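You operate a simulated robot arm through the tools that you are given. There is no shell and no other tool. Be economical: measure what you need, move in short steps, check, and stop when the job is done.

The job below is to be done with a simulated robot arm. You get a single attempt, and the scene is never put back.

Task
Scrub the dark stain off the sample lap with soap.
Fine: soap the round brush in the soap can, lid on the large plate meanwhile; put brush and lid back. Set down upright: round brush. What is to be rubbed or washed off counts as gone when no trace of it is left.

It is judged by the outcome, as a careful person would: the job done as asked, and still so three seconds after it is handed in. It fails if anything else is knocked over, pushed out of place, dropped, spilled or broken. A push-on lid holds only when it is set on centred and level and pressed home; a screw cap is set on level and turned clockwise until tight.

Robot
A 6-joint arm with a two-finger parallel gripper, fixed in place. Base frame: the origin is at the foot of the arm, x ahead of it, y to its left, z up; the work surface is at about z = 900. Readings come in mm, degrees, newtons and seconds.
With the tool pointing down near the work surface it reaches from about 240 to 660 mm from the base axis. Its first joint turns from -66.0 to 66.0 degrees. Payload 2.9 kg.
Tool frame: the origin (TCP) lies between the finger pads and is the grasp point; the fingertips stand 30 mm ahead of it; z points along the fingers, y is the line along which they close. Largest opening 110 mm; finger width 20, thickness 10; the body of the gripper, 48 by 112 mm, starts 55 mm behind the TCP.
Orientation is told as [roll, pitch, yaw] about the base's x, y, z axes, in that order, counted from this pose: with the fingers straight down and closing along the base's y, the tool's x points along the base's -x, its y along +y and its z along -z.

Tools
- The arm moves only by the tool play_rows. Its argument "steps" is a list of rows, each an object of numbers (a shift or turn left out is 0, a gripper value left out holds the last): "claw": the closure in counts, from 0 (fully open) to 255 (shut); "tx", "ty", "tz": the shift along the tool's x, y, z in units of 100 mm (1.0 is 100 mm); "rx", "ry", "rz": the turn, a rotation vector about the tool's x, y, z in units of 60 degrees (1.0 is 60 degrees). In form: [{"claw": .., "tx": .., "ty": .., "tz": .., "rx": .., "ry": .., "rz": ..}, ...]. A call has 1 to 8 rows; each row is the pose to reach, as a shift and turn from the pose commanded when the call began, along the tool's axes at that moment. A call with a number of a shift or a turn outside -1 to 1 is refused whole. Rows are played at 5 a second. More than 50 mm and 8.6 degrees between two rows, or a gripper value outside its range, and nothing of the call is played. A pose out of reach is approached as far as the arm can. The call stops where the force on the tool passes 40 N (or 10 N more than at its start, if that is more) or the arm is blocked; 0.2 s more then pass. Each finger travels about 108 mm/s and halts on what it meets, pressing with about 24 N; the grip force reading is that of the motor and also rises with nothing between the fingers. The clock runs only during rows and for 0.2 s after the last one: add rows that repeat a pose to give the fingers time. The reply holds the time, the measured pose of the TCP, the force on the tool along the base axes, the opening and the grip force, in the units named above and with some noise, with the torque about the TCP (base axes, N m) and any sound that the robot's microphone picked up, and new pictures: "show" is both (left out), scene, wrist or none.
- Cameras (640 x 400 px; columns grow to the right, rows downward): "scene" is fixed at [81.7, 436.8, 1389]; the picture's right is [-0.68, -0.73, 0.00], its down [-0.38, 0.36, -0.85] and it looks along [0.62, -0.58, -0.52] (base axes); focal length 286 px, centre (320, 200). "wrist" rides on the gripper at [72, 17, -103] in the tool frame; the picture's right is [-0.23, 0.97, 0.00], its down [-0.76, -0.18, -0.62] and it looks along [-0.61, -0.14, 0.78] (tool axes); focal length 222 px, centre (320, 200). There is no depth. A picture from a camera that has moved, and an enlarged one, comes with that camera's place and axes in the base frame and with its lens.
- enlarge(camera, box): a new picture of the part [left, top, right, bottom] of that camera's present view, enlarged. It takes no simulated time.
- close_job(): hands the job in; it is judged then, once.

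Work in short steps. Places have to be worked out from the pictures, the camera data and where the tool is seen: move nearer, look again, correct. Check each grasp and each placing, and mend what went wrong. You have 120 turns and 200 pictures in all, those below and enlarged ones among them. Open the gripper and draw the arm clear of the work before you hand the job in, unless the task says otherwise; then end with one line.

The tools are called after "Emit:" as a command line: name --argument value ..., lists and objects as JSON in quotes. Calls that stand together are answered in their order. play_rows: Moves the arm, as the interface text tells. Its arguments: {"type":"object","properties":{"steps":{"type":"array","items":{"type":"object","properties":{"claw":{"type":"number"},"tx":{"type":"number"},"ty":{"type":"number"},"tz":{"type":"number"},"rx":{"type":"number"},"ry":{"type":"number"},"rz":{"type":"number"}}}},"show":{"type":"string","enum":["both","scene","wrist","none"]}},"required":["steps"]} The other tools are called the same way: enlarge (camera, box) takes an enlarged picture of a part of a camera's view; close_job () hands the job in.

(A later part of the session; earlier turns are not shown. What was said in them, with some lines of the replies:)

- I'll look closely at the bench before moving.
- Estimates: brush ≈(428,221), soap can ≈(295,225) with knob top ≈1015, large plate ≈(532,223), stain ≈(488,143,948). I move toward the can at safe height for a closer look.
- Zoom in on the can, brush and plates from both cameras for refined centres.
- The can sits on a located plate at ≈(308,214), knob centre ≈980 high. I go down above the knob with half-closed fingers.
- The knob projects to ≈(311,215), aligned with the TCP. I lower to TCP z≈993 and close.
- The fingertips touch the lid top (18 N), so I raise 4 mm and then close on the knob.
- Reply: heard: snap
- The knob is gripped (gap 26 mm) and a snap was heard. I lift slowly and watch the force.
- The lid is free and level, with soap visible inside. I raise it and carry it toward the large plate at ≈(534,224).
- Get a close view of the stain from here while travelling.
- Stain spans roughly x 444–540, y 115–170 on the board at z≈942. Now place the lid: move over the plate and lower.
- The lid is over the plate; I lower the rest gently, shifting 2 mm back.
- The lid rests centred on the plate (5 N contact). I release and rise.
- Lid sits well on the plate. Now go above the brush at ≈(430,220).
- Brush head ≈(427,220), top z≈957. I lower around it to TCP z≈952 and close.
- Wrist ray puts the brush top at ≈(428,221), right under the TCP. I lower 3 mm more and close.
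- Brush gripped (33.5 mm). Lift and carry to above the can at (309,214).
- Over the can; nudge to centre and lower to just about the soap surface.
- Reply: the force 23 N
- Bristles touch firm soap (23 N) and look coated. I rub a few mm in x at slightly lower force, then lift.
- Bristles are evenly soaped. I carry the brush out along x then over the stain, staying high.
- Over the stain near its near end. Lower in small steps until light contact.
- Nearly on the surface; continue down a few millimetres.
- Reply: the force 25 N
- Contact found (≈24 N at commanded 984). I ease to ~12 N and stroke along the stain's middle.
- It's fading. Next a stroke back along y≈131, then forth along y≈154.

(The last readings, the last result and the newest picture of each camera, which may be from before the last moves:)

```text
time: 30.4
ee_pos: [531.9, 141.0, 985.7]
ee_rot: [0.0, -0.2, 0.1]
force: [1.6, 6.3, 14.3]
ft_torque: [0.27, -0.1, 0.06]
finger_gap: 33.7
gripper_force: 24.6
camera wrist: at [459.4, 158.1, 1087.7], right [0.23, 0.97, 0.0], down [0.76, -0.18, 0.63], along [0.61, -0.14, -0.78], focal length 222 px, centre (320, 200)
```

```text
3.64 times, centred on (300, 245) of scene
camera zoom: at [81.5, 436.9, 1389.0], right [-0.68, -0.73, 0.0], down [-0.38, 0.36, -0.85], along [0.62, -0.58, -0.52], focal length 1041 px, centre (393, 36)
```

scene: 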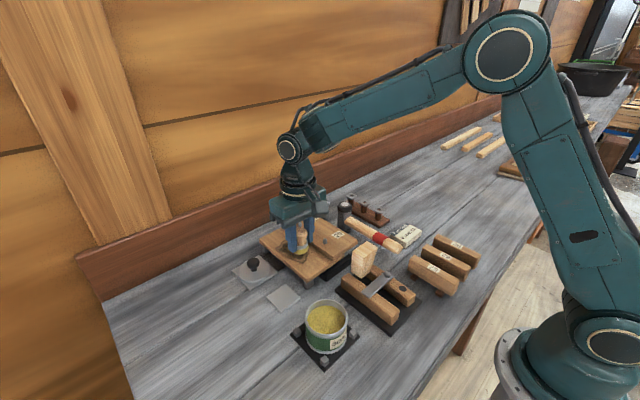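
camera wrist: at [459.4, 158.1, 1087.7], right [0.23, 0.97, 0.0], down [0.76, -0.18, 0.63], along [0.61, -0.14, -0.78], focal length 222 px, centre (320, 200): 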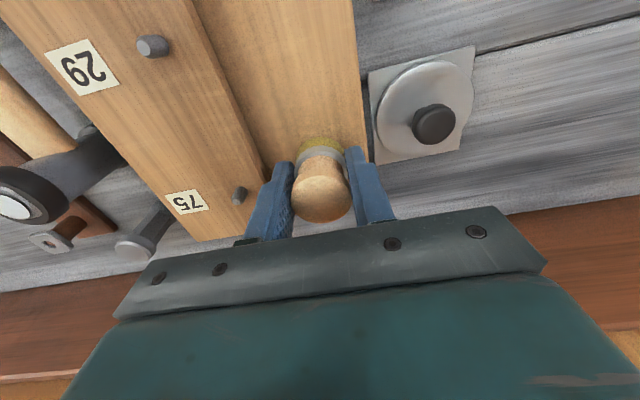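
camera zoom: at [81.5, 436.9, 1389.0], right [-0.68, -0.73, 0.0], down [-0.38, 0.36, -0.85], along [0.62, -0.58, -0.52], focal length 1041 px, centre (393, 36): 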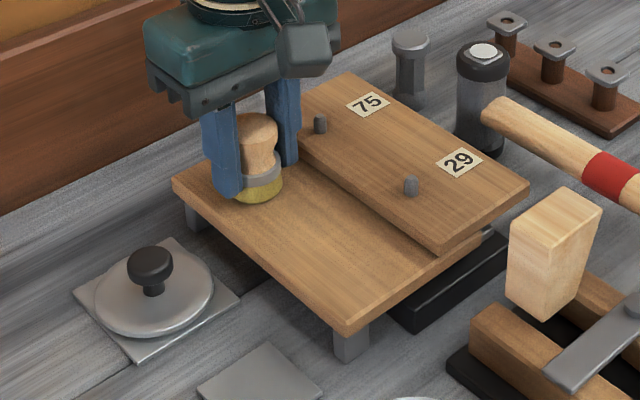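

The stain appears gone. I lift off and inspect closely for traces, including under the brush.

Emit:
play_rows --steps '[{"tz": -0.2}, {"tz": -0.5}, {"tz": -0.5, "ty": 0.3, "tx": 0.2}, {"tz": -0.5, "ty": 0.7, "tx": 0.4}, {"tz": -0.5, "ty": 0.78, "tx": 0.8}, {"tz": -0.5, "ty": 0.78, "tx": 0.9}]' --show "wrist"

Emit:
enlarge --camera "scene" --box '[250, 205, 330, 275]'

Emit:
enlarge --camera "wrist" --box '[160, 60, 340, 240]'

```text
time: 31.8
ee_pos: [442.3, 218.5, 1036.6]
ee_rot: [0.0, 0.0, 0.0]
force: [0.2, -0.5, -0.3]
ft_torque: [-0.01, 0.03, 0.02]
finger_gap: 33.6
gripper_force: 24.0
camera wrist: at [369.5, 236.6, 1139.4], right [0.23, 0.97, 0.0], down [0.76, -0.18, 0.62], along [0.61, -0.14, -0.78], focal length 222 px, centre (320, 200)
```

wrist: 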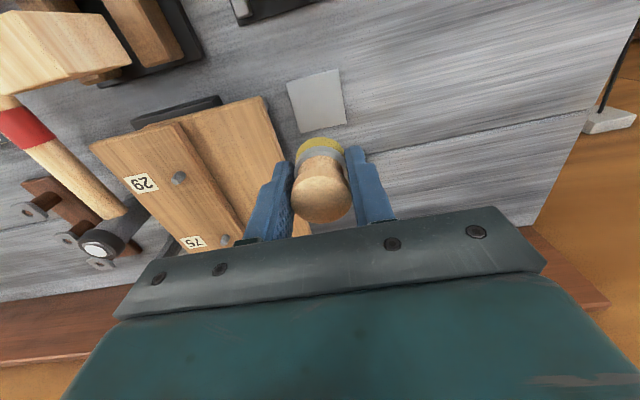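

```text
5.71 times, centred on (290, 240) of scene
camera zoom: at [81.7, 436.8, 1389.0], right [-0.68, -0.73, 0.0], down [-0.38, 0.36, -0.85], along [0.62, -0.58, -0.52], focal length 1636 px, centre (491, -29)
```

zoom: 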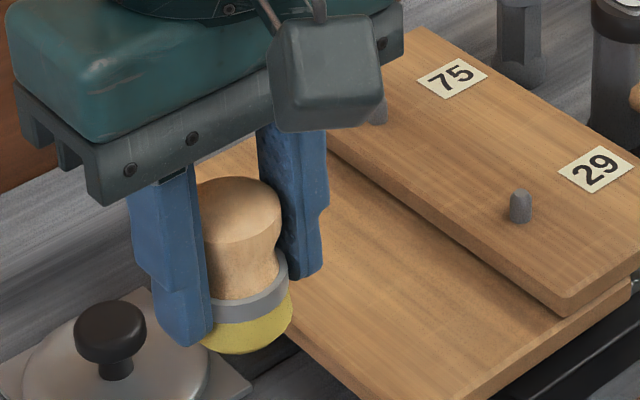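

```text
2.22 times, centred on (250, 150) of wrist
camera zoom: at [369.5, 236.6, 1139.4], right [0.23, 0.97, 0.0], down [0.76, -0.18, 0.62], along [0.61, -0.14, -0.78], focal length 494 px, centre (476, 311)
```

zoom: 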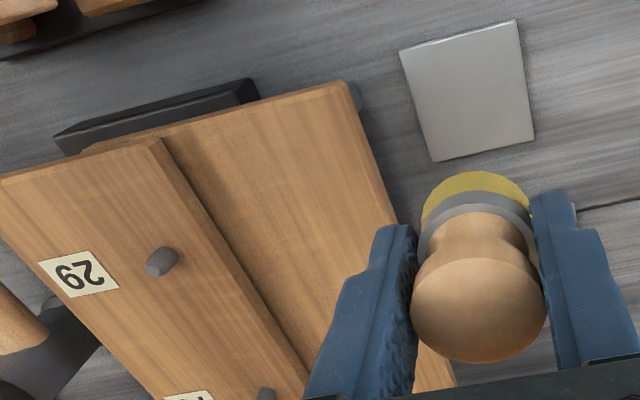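

Part of the far board is hidden; I back the arm off to see it all before putting the brush away.

Emit:
play_rows --steps '[{"tx": 0.4, "tz": -0.2}, {"tx": 0.8, "tz": -0.4}, {"tx": 0.8, "tz": -0.4}]' --show "none"

Emit:
enlarge --camera "scene" --box '[250, 205, 360, 290]'

Emit:
enlarge --camera "wrist" --box '[160, 80, 360, 240]'

```text
time: 32.6
ee_pos: [360.6, 216.0, 1076.6]
ee_rot: [0.0, 0.0, 0.0]
force: [0.6, -1.0, 0.2]
ft_torque: [0.01, 0.01, 0.01]
finger_gap: 33.8
gripper_force: 23.6
```

```text
4.71 times, centred on (305, 248) of scene
camera zoom: at [81.7, 436.8, 1389.0], right [-0.68, -0.73, 0.0], down [-0.38, 0.36, -0.85], along [0.62, -0.58, -0.52], focal length 1348 px, centre (391, -24)
```

zoom: 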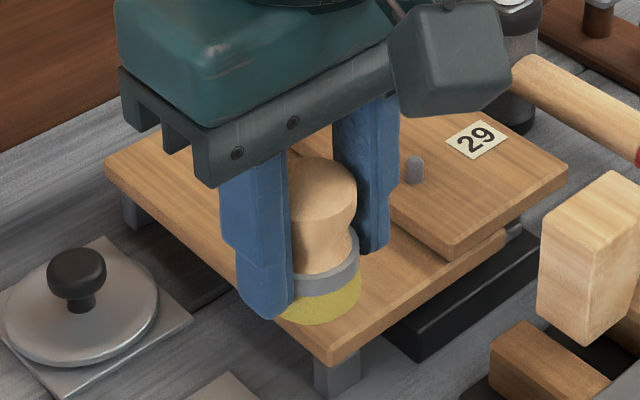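

```text
2.50 times, centred on (260, 160) of wrist
camera zoom: at [288.9, 234.1, 1180.0], right [0.23, 0.97, 0.0], down [0.76, -0.18, 0.62], along [0.61, -0.14, -0.78], focal length 555 px, centre (470, 300)
```

zoom: 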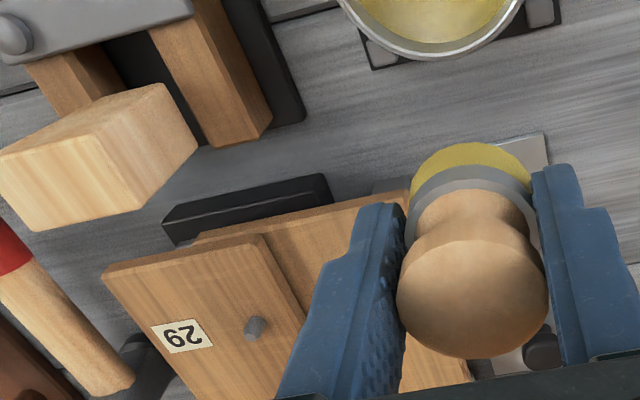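

The visible parts are clean. I return the brush above its plate (428,220).

Emit:
play_rows --steps '[{"tx": -0.35, "ty": 0.03}, {"tx": -0.675, "ty": 0.035}, {"tx": -0.675, "ty": 0.035, "tz": 0.4}, {"tx": -0.675, "ty": 0.035, "tz": 0.8}, {"tx": -0.675, "ty": 0.035, "tz": 1.0}, {"tx": -0.675, "ty": 0.035, "tz": 1.0}]' --show "wrist"

Emit:
enlarge --camera "scene" --box '[230, 230, 330, 320]'

```text
time: 34.0
ee_pos: [430.5, 220.7, 976.4]
ee_rot: [0.1, -0.1, 0.0]
force: [-0.6, 0.6, 0.2]
ft_torque: [0.03, 0.01, -0.01]
finger_gap: 33.7
gripper_force: 24.4
camera wrist: at [358.0, 237.2, 1078.5], right [0.23, 0.97, 0.0], down [0.76, -0.18, 0.62], along [0.61, -0.14, -0.78], focal length 222 px, centre (320, 200)
```

wrist: 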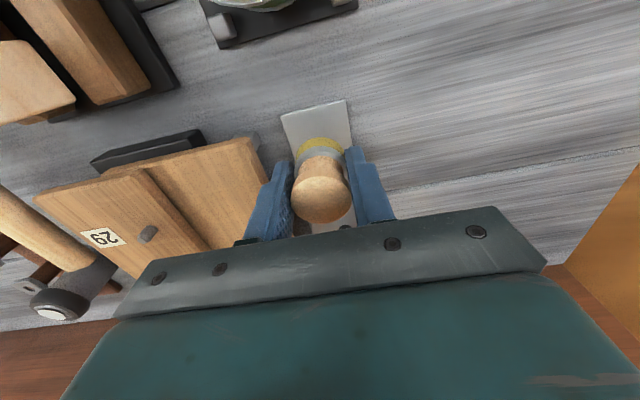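

```text
4.44 times, centred on (280, 275) of scene
camera zoom: at [81.7, 436.8, 1389.0], right [-0.68, -0.73, 0.0], down [-0.38, 0.36, -0.85], along [0.62, -0.58, -0.52], focal length 1273 px, centre (498, -133)
```

zoom: 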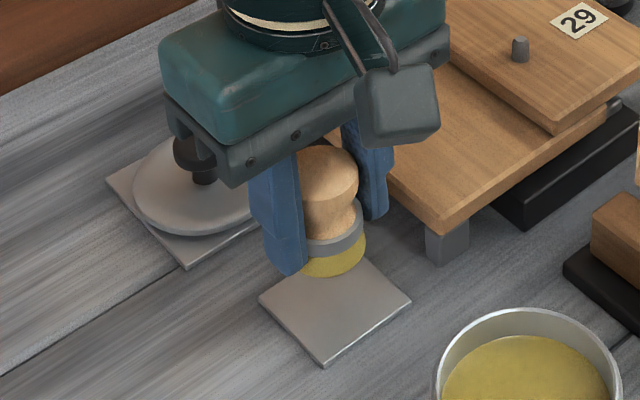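

Lower to the plate gently.

Emit:
play_rows --steps '[{"tx": 0.015, "tz": 0.1}, {"tx": 0.015, "tz": 0.18}, {"tx": 0.015, "tz": 0.21}, {"tx": 0.015, "tz": 0.23}, {"tx": 0.015, "tz": 0.23}]' --show "none"

Emit:
enlarge --camera "scene" --box '[230, 230, 330, 320]'

```text
time: 35.2
ee_pos: [426.4, 221.4, 951.6]
ee_rot: [0.0, 0.0, 0.0]
force: [0.4, 0.7, 0.2]
ft_torque: [0.0, -0.02, 0.01]
finger_gap: 33.8
gripper_force: 24.2
```

```text
4.44 times, centred on (280, 275) of scene
camera zoom: at [81.7, 436.8, 1389.0], right [-0.68, -0.73, 0.0], down [-0.38, 0.36, -0.85], along [0.62, -0.58, -0.52], focal length 1273 px, centre (498, -133)
```

zoom: 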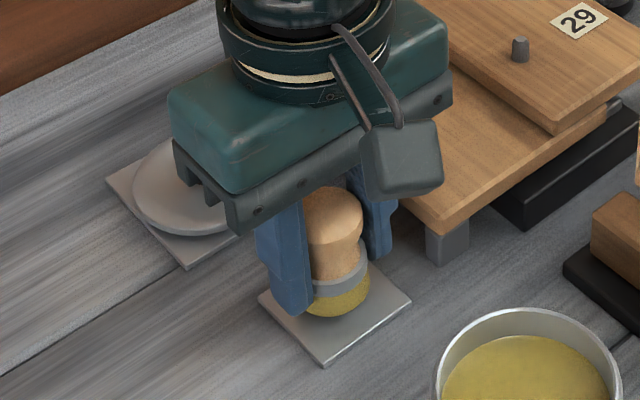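

No contact force yet; lower in 1 mm increments.

Emit:
play_rows --steps '[{"tz": 0.01}, {"tz": 0.02}, {"tz": 0.02}]' --show "none"

```text
time: 36.0
ee_pos: [428.1, 221.0, 951.3]
ee_rot: [0.0, -0.1, -0.1]
force: [0.5, 1.2, -0.5]
ft_torque: [-0.01, -0.01, -0.03]
finger_gap: 34.0
gripper_force: 24.3
```

Emit:
play_rows --steps '[{"tz": 0.01}, {"tz": 0.02}, {"tz": 0.02}]' --show "none"

Emit:
enlarge --camera "scene" --box '[255, 260, 315, 310]'

```text
time: 36.8
ee_pos: [427.9, 221.1, 948.1]
ee_rot: [-0.1, 0.1, 0.0]
force: [-0.1, 0.0, 0.0]
ft_torque: [0.01, 0.0, -0.01]
finger_gap: 33.5
gripper_force: 24.3
```

```text
8.00 times, centred on (285, 285) of scene
camera zoom: at [81.7, 436.8, 1389.0], right [-0.68, -0.73, 0.0], down [-0.38, 0.36, -0.85], along [0.62, -0.58, -0.52], focal length 2291 px, centre (600, -480)
```

zoom: 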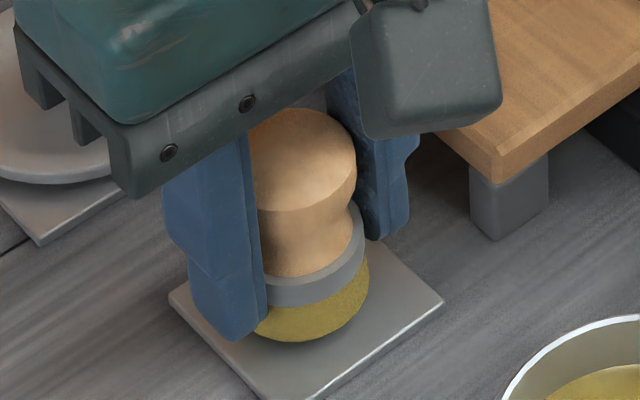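

A small gap remains (the brush slid up in the grip a few mm). Continue down.

Emit:
play_rows --steps '[{"tz": 0.01}, {"tz": 0.02}, {"tz": 0.03}, {"tz": 0.03}]' --show "none"

Emit:
enlarge --camera "scene" --box '[255, 260, 315, 310]'

```text
time: 37.8
ee_pos: [427.6, 221.4, 946.4]
ee_rot: [0.0, 0.0, 0.0]
force: [0.0, 0.3, -0.8]
ft_torque: [0.01, 0.01, 0.0]
finger_gap: 33.6
gripper_force: 24.2
```

```text
8.00 times, centred on (285, 285) of scene
camera zoom: at [81.7, 436.8, 1389.0], right [-0.68, -0.73, 0.0], down [-0.38, 0.36, -0.85], along [0.62, -0.58, -0.52], focal length 2291 px, centre (600, -480)
```

zoom: 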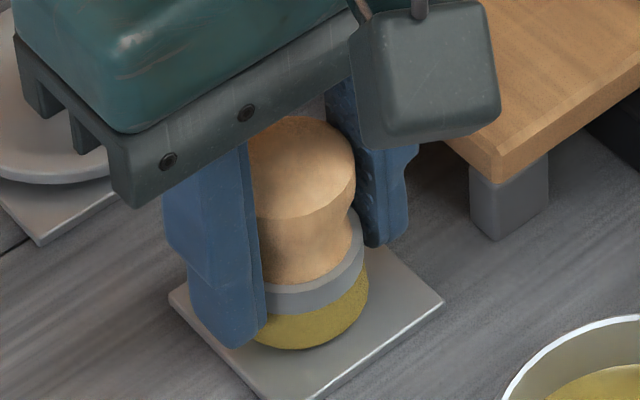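

Emit:
play_rows --steps '[{"tz": 0.01}, {"tz": 0.02}, {"tz": 0.02}]' --show "none"

Emit:
enlarge --camera "scene" --box '[255, 260, 315, 310]'

```text
time: 38.6
ee_pos: [427.6, 221.0, 944.6]
ee_rot: [0.2, -0.2, 0.0]
force: [-3.8, 0.1, 20.7]
ft_torque: [-0.01, 0.04, -0.01]
finger_gap: 33.9
gripper_force: 23.3
```

```text
8.00 times, centred on (285, 285) of scene
camera zoom: at [81.4, 436.6, 1389.1], right [-0.68, -0.73, 0.0], down [-0.38, 0.36, -0.85], along [0.62, -0.58, -0.52], focal length 2291 px, centre (600, -480)
```

zoom: 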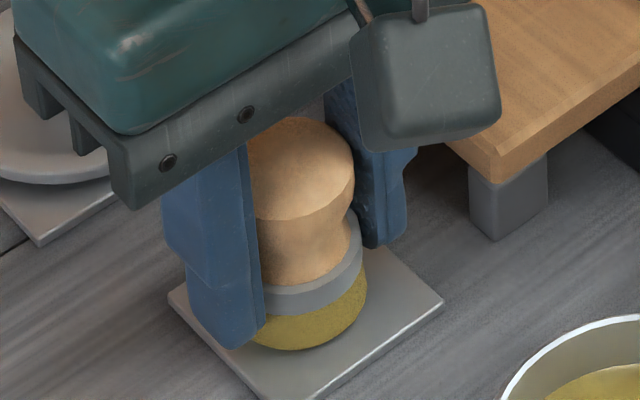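

Contact made. Ease off, open, and rise straight up.

Emit:
play_rows --steps '[{"tz": -0.013}, {"tz": -0.013}, {"claw": 115, "tz": -0.013}, {"claw": 115, "tz": -0.013}, {"claw": 115, "tz": -0.013}, {"claw": 115, "tz": -0.3}, {"claw": 115, "tz": -0.7}, {"claw": 115, "tz": -1.0}]' --show "both"

Emit:
enlarge --camera "scene" --box '[230, 230, 330, 320]'

```text
time: 40.4
ee_pos: [427.0, 223.0, 1043.0]
ee_rot: [0.0, 0.0, 0.0]
force: [0.5, 0.7, 0.7]
ft_torque: [0.0, 0.0, 0.02]
finger_gap: 60.4
gripper_force: 0.0
camera wrist: at [354.3, 240.3, 1145.0], right [0.23, 0.97, 0.0], down [0.76, -0.18, 0.62], along [0.61, -0.14, -0.78], focal length 222 px, centre (320, 200)
```

scene: 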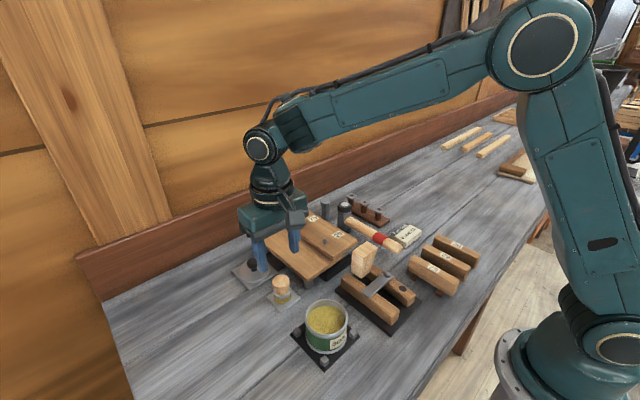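
wrist: 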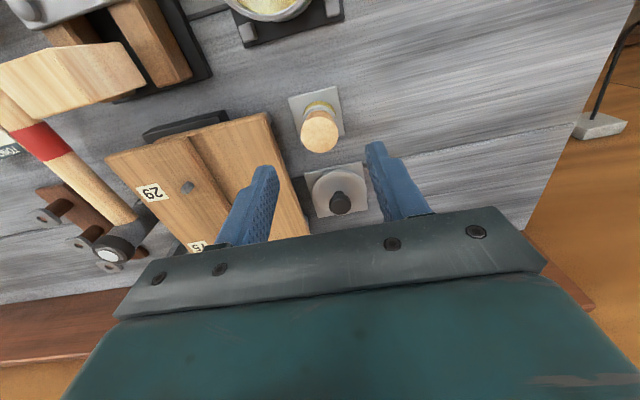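

```text
4.44 times, centred on (280, 275) of scene
camera zoom: at [81.7, 436.8, 1389.0], right [-0.68, -0.73, 0.0], down [-0.38, 0.36, -0.85], along [0.62, -0.58, -0.52], focal length 1273 px, centre (498, -133)
```

zoom: 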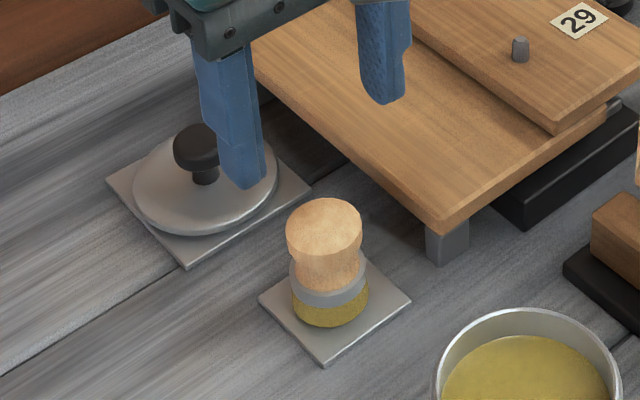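

Brush stands upright on its plate. Now go back above the lid.

Emit:
play_rows --steps '[{"tx": -0.4}, {"tx": -0.8, "ty": 0.01}, {"tx": -1.0, "ty": 0.01}, {"tx": -1.0, "ty": 0.01, "tz": 0.3}, {"tx": -1.0, "ty": 0.01, "tz": 0.5}, {"tx": -1.0, "ty": 0.01, "tz": 0.5}]' --show "wrist"

Emit:
enlarge --camera "scene" --box '[220, 190, 370, 310]'

```text
time: 41.8
ee_pos: [527.7, 221.1, 992.8]
ee_rot: [0.1, 0.0, 0.0]
force: [-0.8, 0.1, -0.6]
ft_torque: [0.0, -0.01, -0.01]
finger_gap: 60.3
gripper_force: 0.1
camera wrist: at [456.4, 238.7, 1094.5], right [0.23, 0.97, 0.0], down [0.76, -0.18, 0.62], along [0.61, -0.14, -0.78], focal length 222 px, centre (320, 200)
```

wrist: 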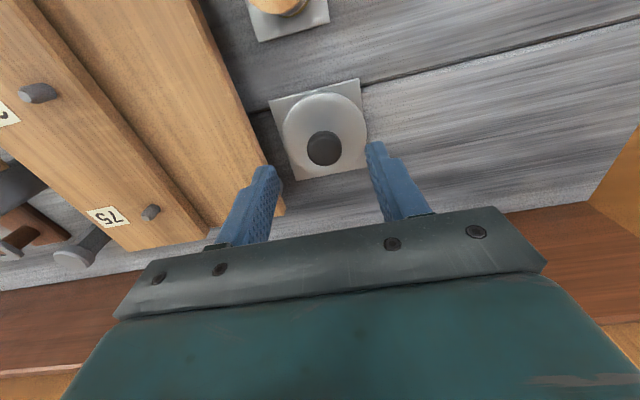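

```text
3.33 times, centred on (295, 250) of scene
camera zoom: at [81.7, 436.8, 1389.0], right [-0.68, -0.73, 0.0], down [-0.38, 0.36, -0.85], along [0.62, -0.58, -0.52], focal length 954 px, centre (403, 33)
```

zoom: 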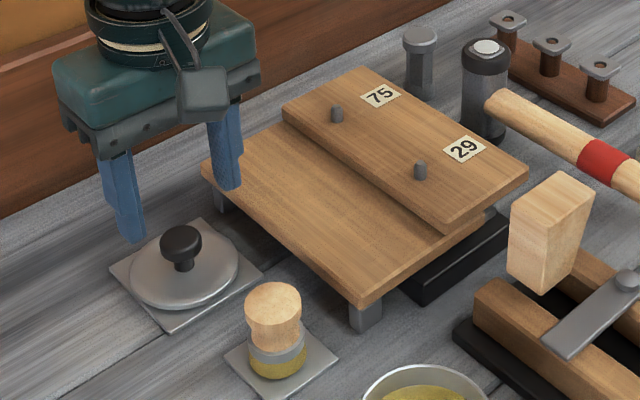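

The whole board is now clean. Align over the knob (≈533.5,224) and lower to the earlier grasp height, then close.

Emit:
play_rows --steps '[{"tx": -0.055, "ty": 0.025}, {"tx": -0.055, "ty": 0.025, "tz": 0.3}, {"tx": -0.055, "ty": 0.025, "tz": 0.455}, {"tx": -0.055, "ty": 0.025, "tz": 0.455}, {"tx": -0.055, "ty": 0.025, "tz": 0.455, "claw": 200}, {"tx": -0.055, "ty": 0.025, "tz": 0.455, "claw": 255}, {"tx": -0.055, "ty": 0.025, "tz": 0.455, "claw": 255}, {"tx": -0.055, "ty": 0.025, "tz": 0.455, "claw": 255}]' --show "wrist"

Emit:
enlarge --camera "scene" --box '[210, 200, 310, 290]'

```text
time: 43.6
ee_pos: [532.3, 224.7, 949.2]
ee_rot: [0.0, 0.0, 0.0]
force: [0.1, -0.1, -0.3]
ft_torque: [0.0, -0.01, 0.02]
finger_gap: 26.1
gripper_force: 24.1
camera wrist: at [460.9, 241.9, 1050.4], right [0.23, 0.97, 0.0], down [0.76, -0.18, 0.62], along [0.61, -0.14, -0.78], focal length 222 px, centre (320, 200)
```

wrist: 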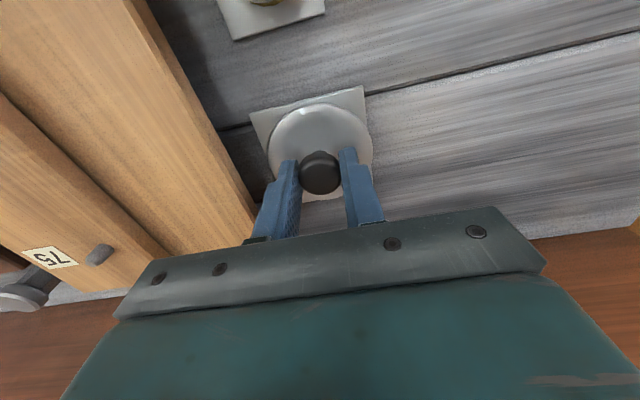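

```text
4.44 times, centred on (260, 245) of scene
camera zoom: at [81.7, 436.8, 1389.0], right [-0.68, -0.73, 0.0], down [-0.38, 0.36, -0.85], along [0.62, -0.58, -0.52], focal length 1273 px, centre (587, 0)
```

zoom: 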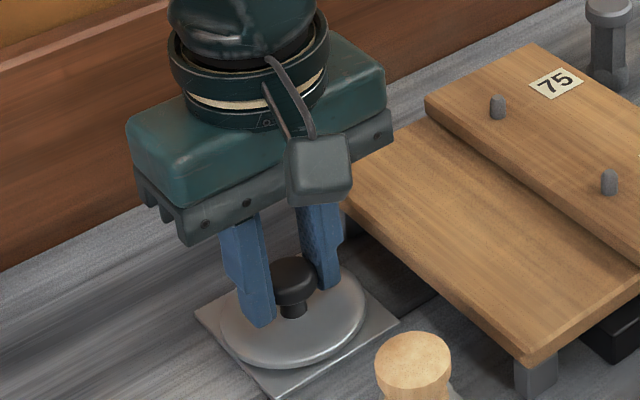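

Knob gripped (26 mm). Lift and carry back toward the can.

Emit:
play_rows --steps '[{"tz": -0.2}, {"tz": -0.6}, {"tz": -1.0}, {"tz": -1.0, "tx": 0.4}, {"tz": -1.0, "tx": 0.8}, {"tz": -1.0, "tx": 1.0}]' --show "none"

Emit:
play_rows --steps '[{"tx": 0.4, "tz": -0.1}, {"tx": 0.8, "tz": -0.1}, {"tx": 1.0, "tz": -0.1, "ty": -0.09}, {"tx": 1.0, "tz": -0.1, "ty": -0.09}]' --show "none"

Emit:
play_rows --steps '[{"tx": 0.23}, {"tx": 0.23, "tz": 0.12}, {"tx": 0.23, "tz": 0.22}, {"tx": 0.23, "tz": 0.22}]' --show "wrist"

Emit:
enlarge --camera "scene" --box '[260, 250, 388, 365]'

```text
time: 45.0
ee_pos: [433.6, 226.4, 1047.9]
ee_rot: [0.0, 0.1, 0.0]
force: [0.0, -0.3, 0.1]
ft_torque: [0.04, 0.02, 0.03]
finger_gap: 26.3
gripper_force: 24.0
```

```text
time: 46.0
ee_pos: [334.7, 218.1, 1058.9]
ee_rot: [-0.1, 0.0, 0.0]
force: [0.0, -0.2, 0.0]
ft_torque: [0.0, -0.01, -0.01]
finger_gap: 26.3
gripper_force: 24.1
```

```text
time: 47.0
ee_pos: [310.3, 216.1, 1037.5]
ee_rot: [0.0, 0.0, 0.0]
force: [-0.2, 1.1, -0.2]
ft_torque: [-0.02, 0.03, 0.02]
finger_gap: 26.3
gripper_force: 24.4
camera wrist: at [238.2, 233.4, 1139.6], right [0.23, 0.97, 0.0], down [0.76, -0.18, 0.62], along [0.61, -0.14, -0.78], focal length 222 px, centre (320, 200)
```

wrist: 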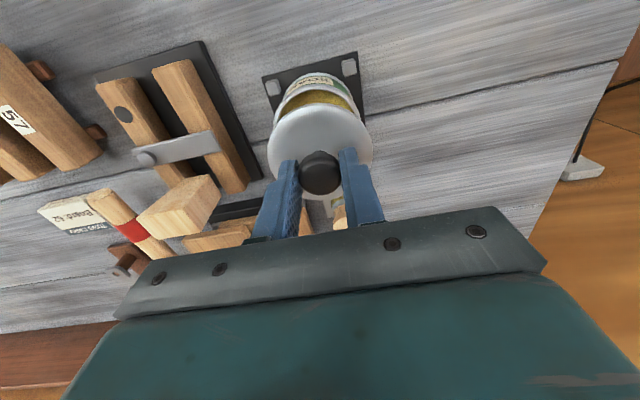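

```text
3.48 times, centred on (324, 308) of scene
camera zoom: at [81.7, 436.8, 1389.0], right [-0.68, -0.73, 0.0], down [-0.38, 0.36, -0.85], along [0.62, -0.58, -0.52], focal length 996 px, centre (306, -174)
```

zoom: 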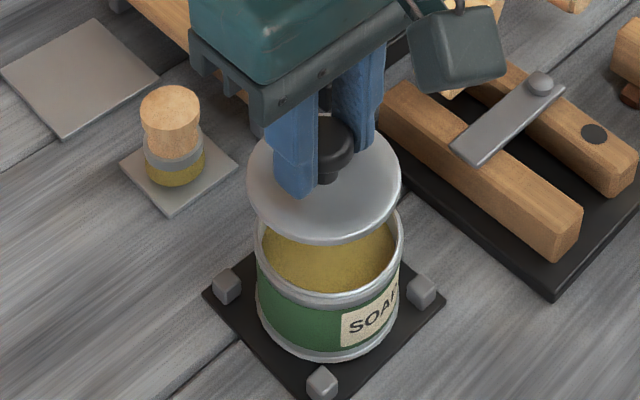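

The can seems shifted ~2 mm by the rubbing; I measure the rim and lid more closely.

Emit:
enlarge --camera "scene" --box '[285, 280, 365, 360]'

Emit:
enlarge --camera "wrist" --box '[250, 45, 390, 215]'

```text
5.00 times, centred on (325, 320) of scene
camera zoom: at [81.7, 436.8, 1389.0], right [-0.68, -0.73, 0.0], down [-0.38, 0.36, -0.85], along [0.62, -0.58, -0.52], focal length 1432 px, centre (295, -400)
```

zoom: 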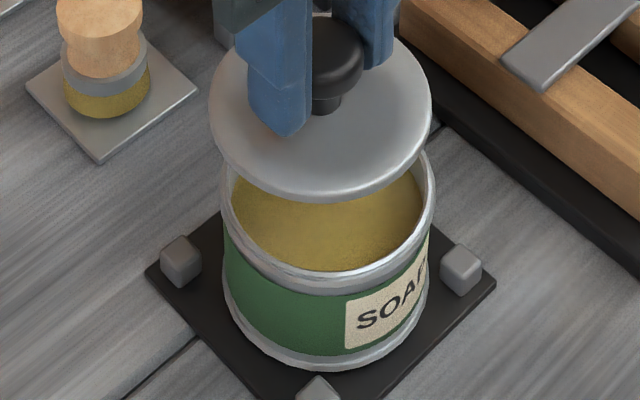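

```text
2.35 times, centred on (320, 130) of wrist
camera zoom: at [238.2, 233.4, 1139.6], right [0.23, 0.97, 0.0], down [0.76, -0.18, 0.62], along [0.61, -0.14, -0.78], focal length 523 px, centre (320, 365)
```

zoom: 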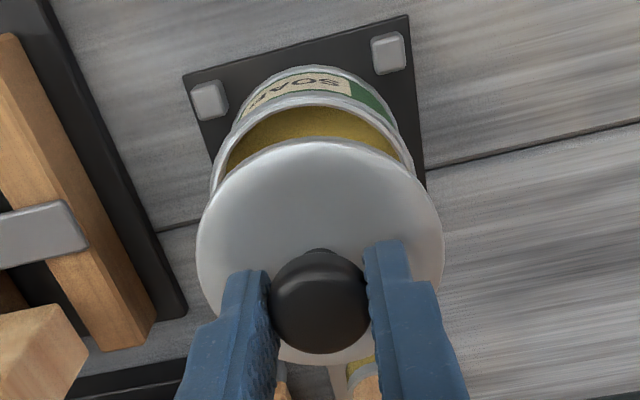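

Rim centre lies ≈(−2.5, −1.8) mm from the lid centre. Shift and lower close to the rim, then re-check.

Emit:
play_rows --steps '[{"tx": 0.025, "ty": -0.018}, {"tx": 0.025, "ty": -0.018, "tz": 0.15}, {"tx": 0.025, "ty": -0.018, "tz": 0.27}, {"tx": 0.025, "ty": -0.018, "tz": 0.27}]' --show "none"

Emit:
enlarge --camera "scene" --box '[285, 280, 365, 360]'

Emit:
enlarge --camera "wrist" --box '[250, 45, 390, 215]'

```text
time: 48.0
ee_pos: [307.7, 214.9, 1009.2]
ee_rot: [0.0, 0.0, 0.0]
force: [0.8, 0.4, -0.9]
ft_torque: [0.01, 0.01, 0.01]
finger_gap: 26.2
gripper_force: 24.1
```

```text
5.00 times, centred on (325, 320) of scene
camera zoom: at [81.7, 436.8, 1389.0], right [-0.68, -0.73, 0.0], down [-0.38, 0.36, -0.85], along [0.62, -0.58, -0.52], focal length 1432 px, centre (295, -400)
```

zoom: 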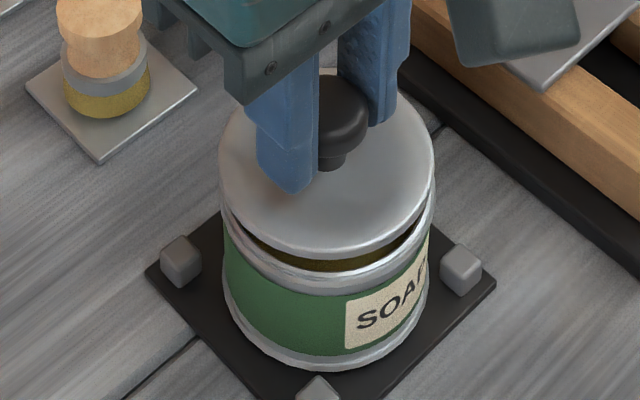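

```text
2.35 times, centred on (320, 130) of wrist
camera zoom: at [236.5, 232.0, 1111.5], right [0.23, 0.97, 0.0], down [0.76, -0.18, 0.62], along [0.61, -0.14, -0.78], focal length 523 px, centre (320, 365)
```

zoom: 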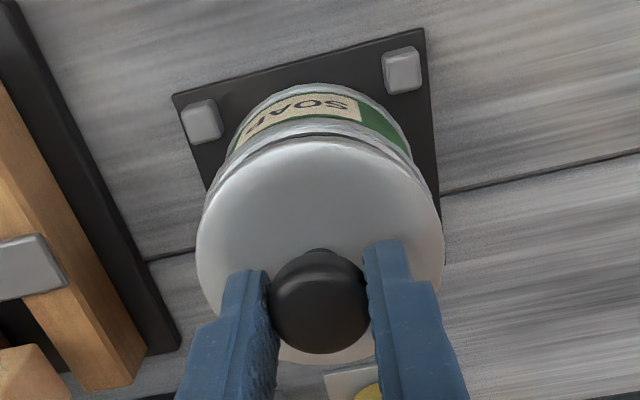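

Lid and rim are aligned within ~0.5 mm. Lower gently until it seats.

Emit:
play_rows --steps '[{"tx": 0.004, "tz": 0.03}, {"tx": 0.004, "tz": 0.06}, {"tx": 0.004, "tz": 0.08}, {"tx": 0.004, "tz": 0.08}]' --show "none"

Emit:
enlarge --camera "scene" --box '[285, 280, 365, 360]'

```text
time: 49.0
ee_pos: [307.0, 214.6, 1000.6]
ee_rot: [0.0, 0.0, -0.1]
force: [-0.2, 0.1, -0.4]
ft_torque: [0.03, 0.0, -0.03]
finger_gap: 26.2
gripper_force: 23.9
```

```text
5.00 times, centred on (325, 320) of scene
camera zoom: at [81.7, 436.8, 1389.0], right [-0.68, -0.73, 0.0], down [-0.38, 0.36, -0.85], along [0.62, -0.58, -0.52], focal length 1432 px, centre (295, -400)
```

zoom: 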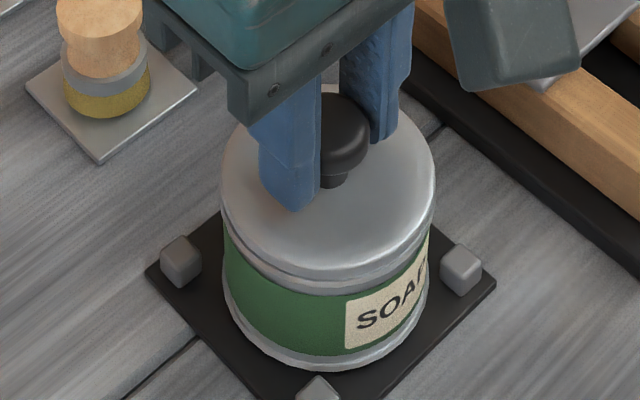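

Well aligned and nearly seated; press on down.

Emit:
play_rows --steps '[{"tz": 0.01}, {"tz": 0.02}, {"tz": 0.03}, {"tz": 0.04}, {"tz": 0.04}]' --show "none"

Emit:
enlarge --camera "scene" --box '[285, 280, 365, 360]'

```text
time: 50.2
ee_pos: [308.5, 214.8, 997.6]
ee_rot: [0.1, -0.1, -0.1]
force: [-3.8, -7.6, 28.8]
ft_torque: [-0.18, 0.04, 0.0]
finger_gap: 26.7
gripper_force: 23.7
heard: snap
```

```text
5.00 times, centred on (325, 320) of scene
camera zoom: at [81.3, 436.4, 1389.2], right [-0.68, -0.73, 0.0], down [-0.38, 0.36, -0.85], along [0.62, -0.58, -0.52], focal length 1432 px, centre (295, -400)
```

zoom: 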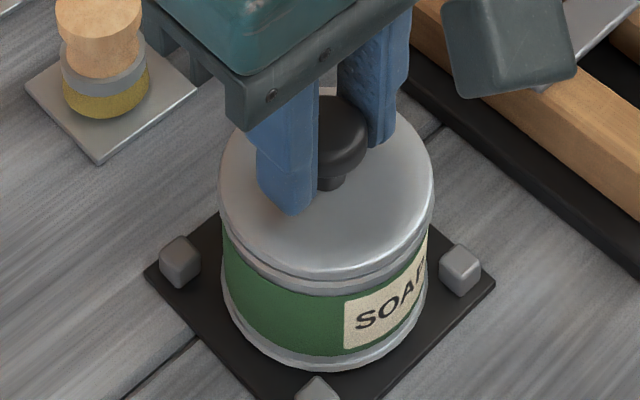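

A snap was heard and it is level. Ease the load, open, then rise and check.

Emit:
play_rows --steps '[{"tz": -0.015}, {"tz": -0.015}, {"tz": -0.015, "claw": 110}, {"tz": -0.015, "claw": 110}, {"tz": -0.015, "claw": 110}, {"tz": -0.15, "claw": 110}, {"tz": -0.4, "claw": 110}, {"tz": -0.4, "claw": 110}]' --show "wrist"

Emit:
enlarge --camera "scene" --box '[285, 280, 365, 360]'

```text
time: 52.0
ee_pos: [308.3, 214.4, 1038.0]
ee_rot: [0.0, -0.1, 0.0]
force: [0.0, -0.5, 0.2]
ft_torque: [0.01, -0.02, 0.01]
finger_gap: 62.4
gripper_force: 0.0
camera wrist: at [236.7, 231.3, 1139.8], right [0.23, 0.97, 0.0], down [0.76, -0.18, 0.62], along [0.61, -0.14, -0.78], focal length 222 px, centre (320, 200)
```

wrist: 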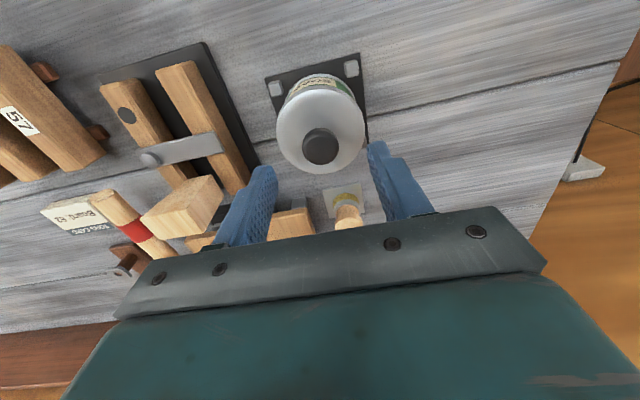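

```text
5.00 times, centred on (325, 320) of scene
camera zoom: at [81.7, 436.8, 1389.0], right [-0.68, -0.73, 0.0], down [-0.38, 0.36, -0.85], along [0.62, -0.58, -0.52], focal length 1432 px, centre (295, -400)
```

zoom: 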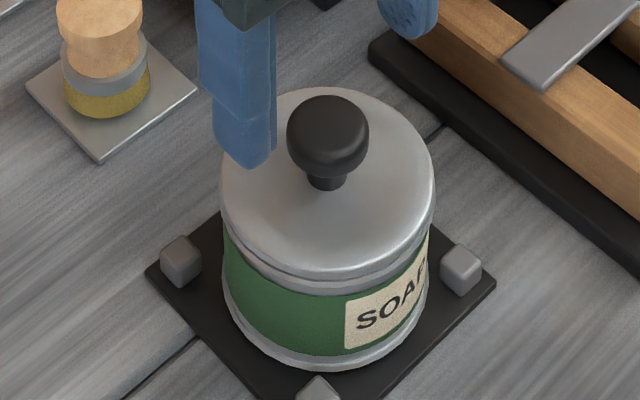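

Lid looks seated; I compare with the original view using the identical crop.

Emit:
enlarge --camera "scene" --box '[260, 265, 388, 380]'

```text
3.48 times, centred on (324, 322) of scene
camera zoom: at [81.7, 436.8, 1389.0], right [-0.68, -0.73, 0.0], down [-0.38, 0.36, -0.85], along [0.62, -0.58, -0.52], focal length 996 px, centre (306, -226)
```

zoom: 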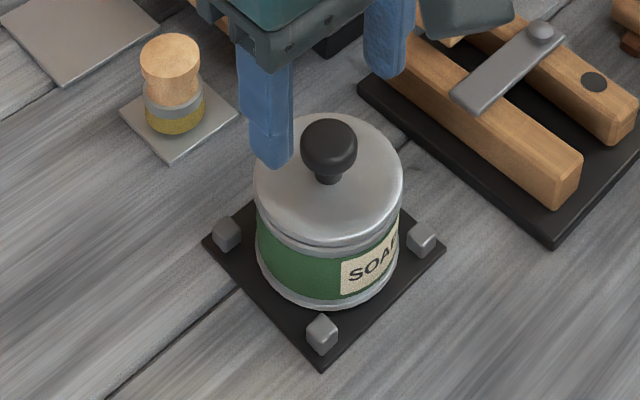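

Geometry matches the original seated state. I draw the arm up clear and make a last check of the board.

Emit:
play_rows --steps '[{"tz": -0.4, "claw": 0}, {"tz": -0.8}, {"tz": -1.0}, {"tz": -1.0}]' --show "scene"

Emit:
enlarge --camera "wrist" --box '[180, 110, 400, 250]'

Emit:
enlarge --camera "scene" --box '[230, 200, 400, 320]'

```text
time: 53.0
ee_pos: [308.6, 213.9, 1138.5]
ee_rot: [0.1, 0.0, 0.0]
force: [0.5, -0.5, 0.6]
ft_torque: [-0.01, -0.02, 0.01]
finger_gap: 110.2
gripper_force: 0.1
```

scene: 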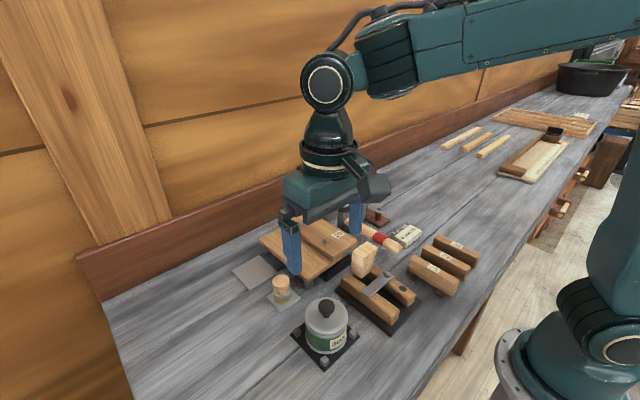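

```text
2.86 times, centred on (290, 180) of wrist
camera zoom: at [236.3, 232.2, 1240.8], right [0.23, 0.97, 0.0], down [0.76, -0.18, 0.62], along [0.61, -0.14, -0.78], focal length 635 px, centre (406, 257)
```

zoom: 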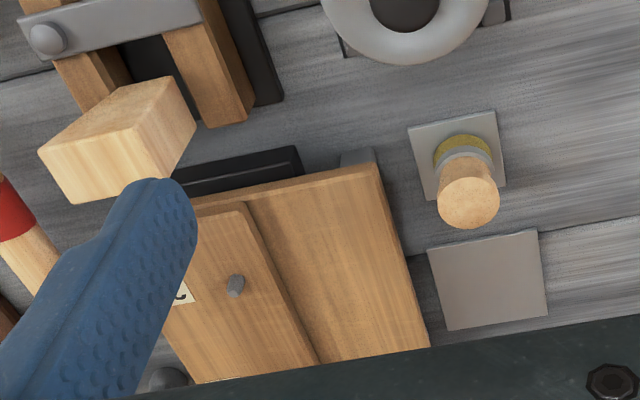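

```text
3.33 times, centred on (315, 260) of scene
camera zoom: at [81.7, 436.8, 1389.0], right [-0.68, -0.73, 0.0], down [-0.38, 0.36, -0.85], along [0.62, -0.58, -0.52], focal length 954 px, centre (337, 0)
```

zoom: 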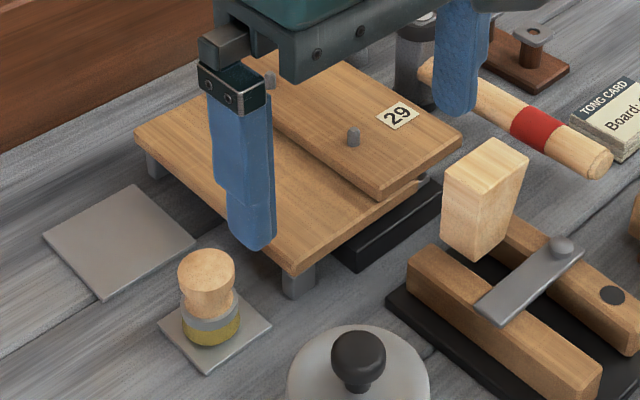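

The board shows no trace, the brush is upright on its plate, the lid is snapped on, and the arm is clear with the gripper open. Handing in.

Emit:
close_job

```text
The job is handed in.
```

The stain is scrubbed off the sample lap with no trace visible, the round brush is back upright on its plate, and the lid is snapped back on the soap can, which shifted about 2 mm on its base while I soaped the brush.
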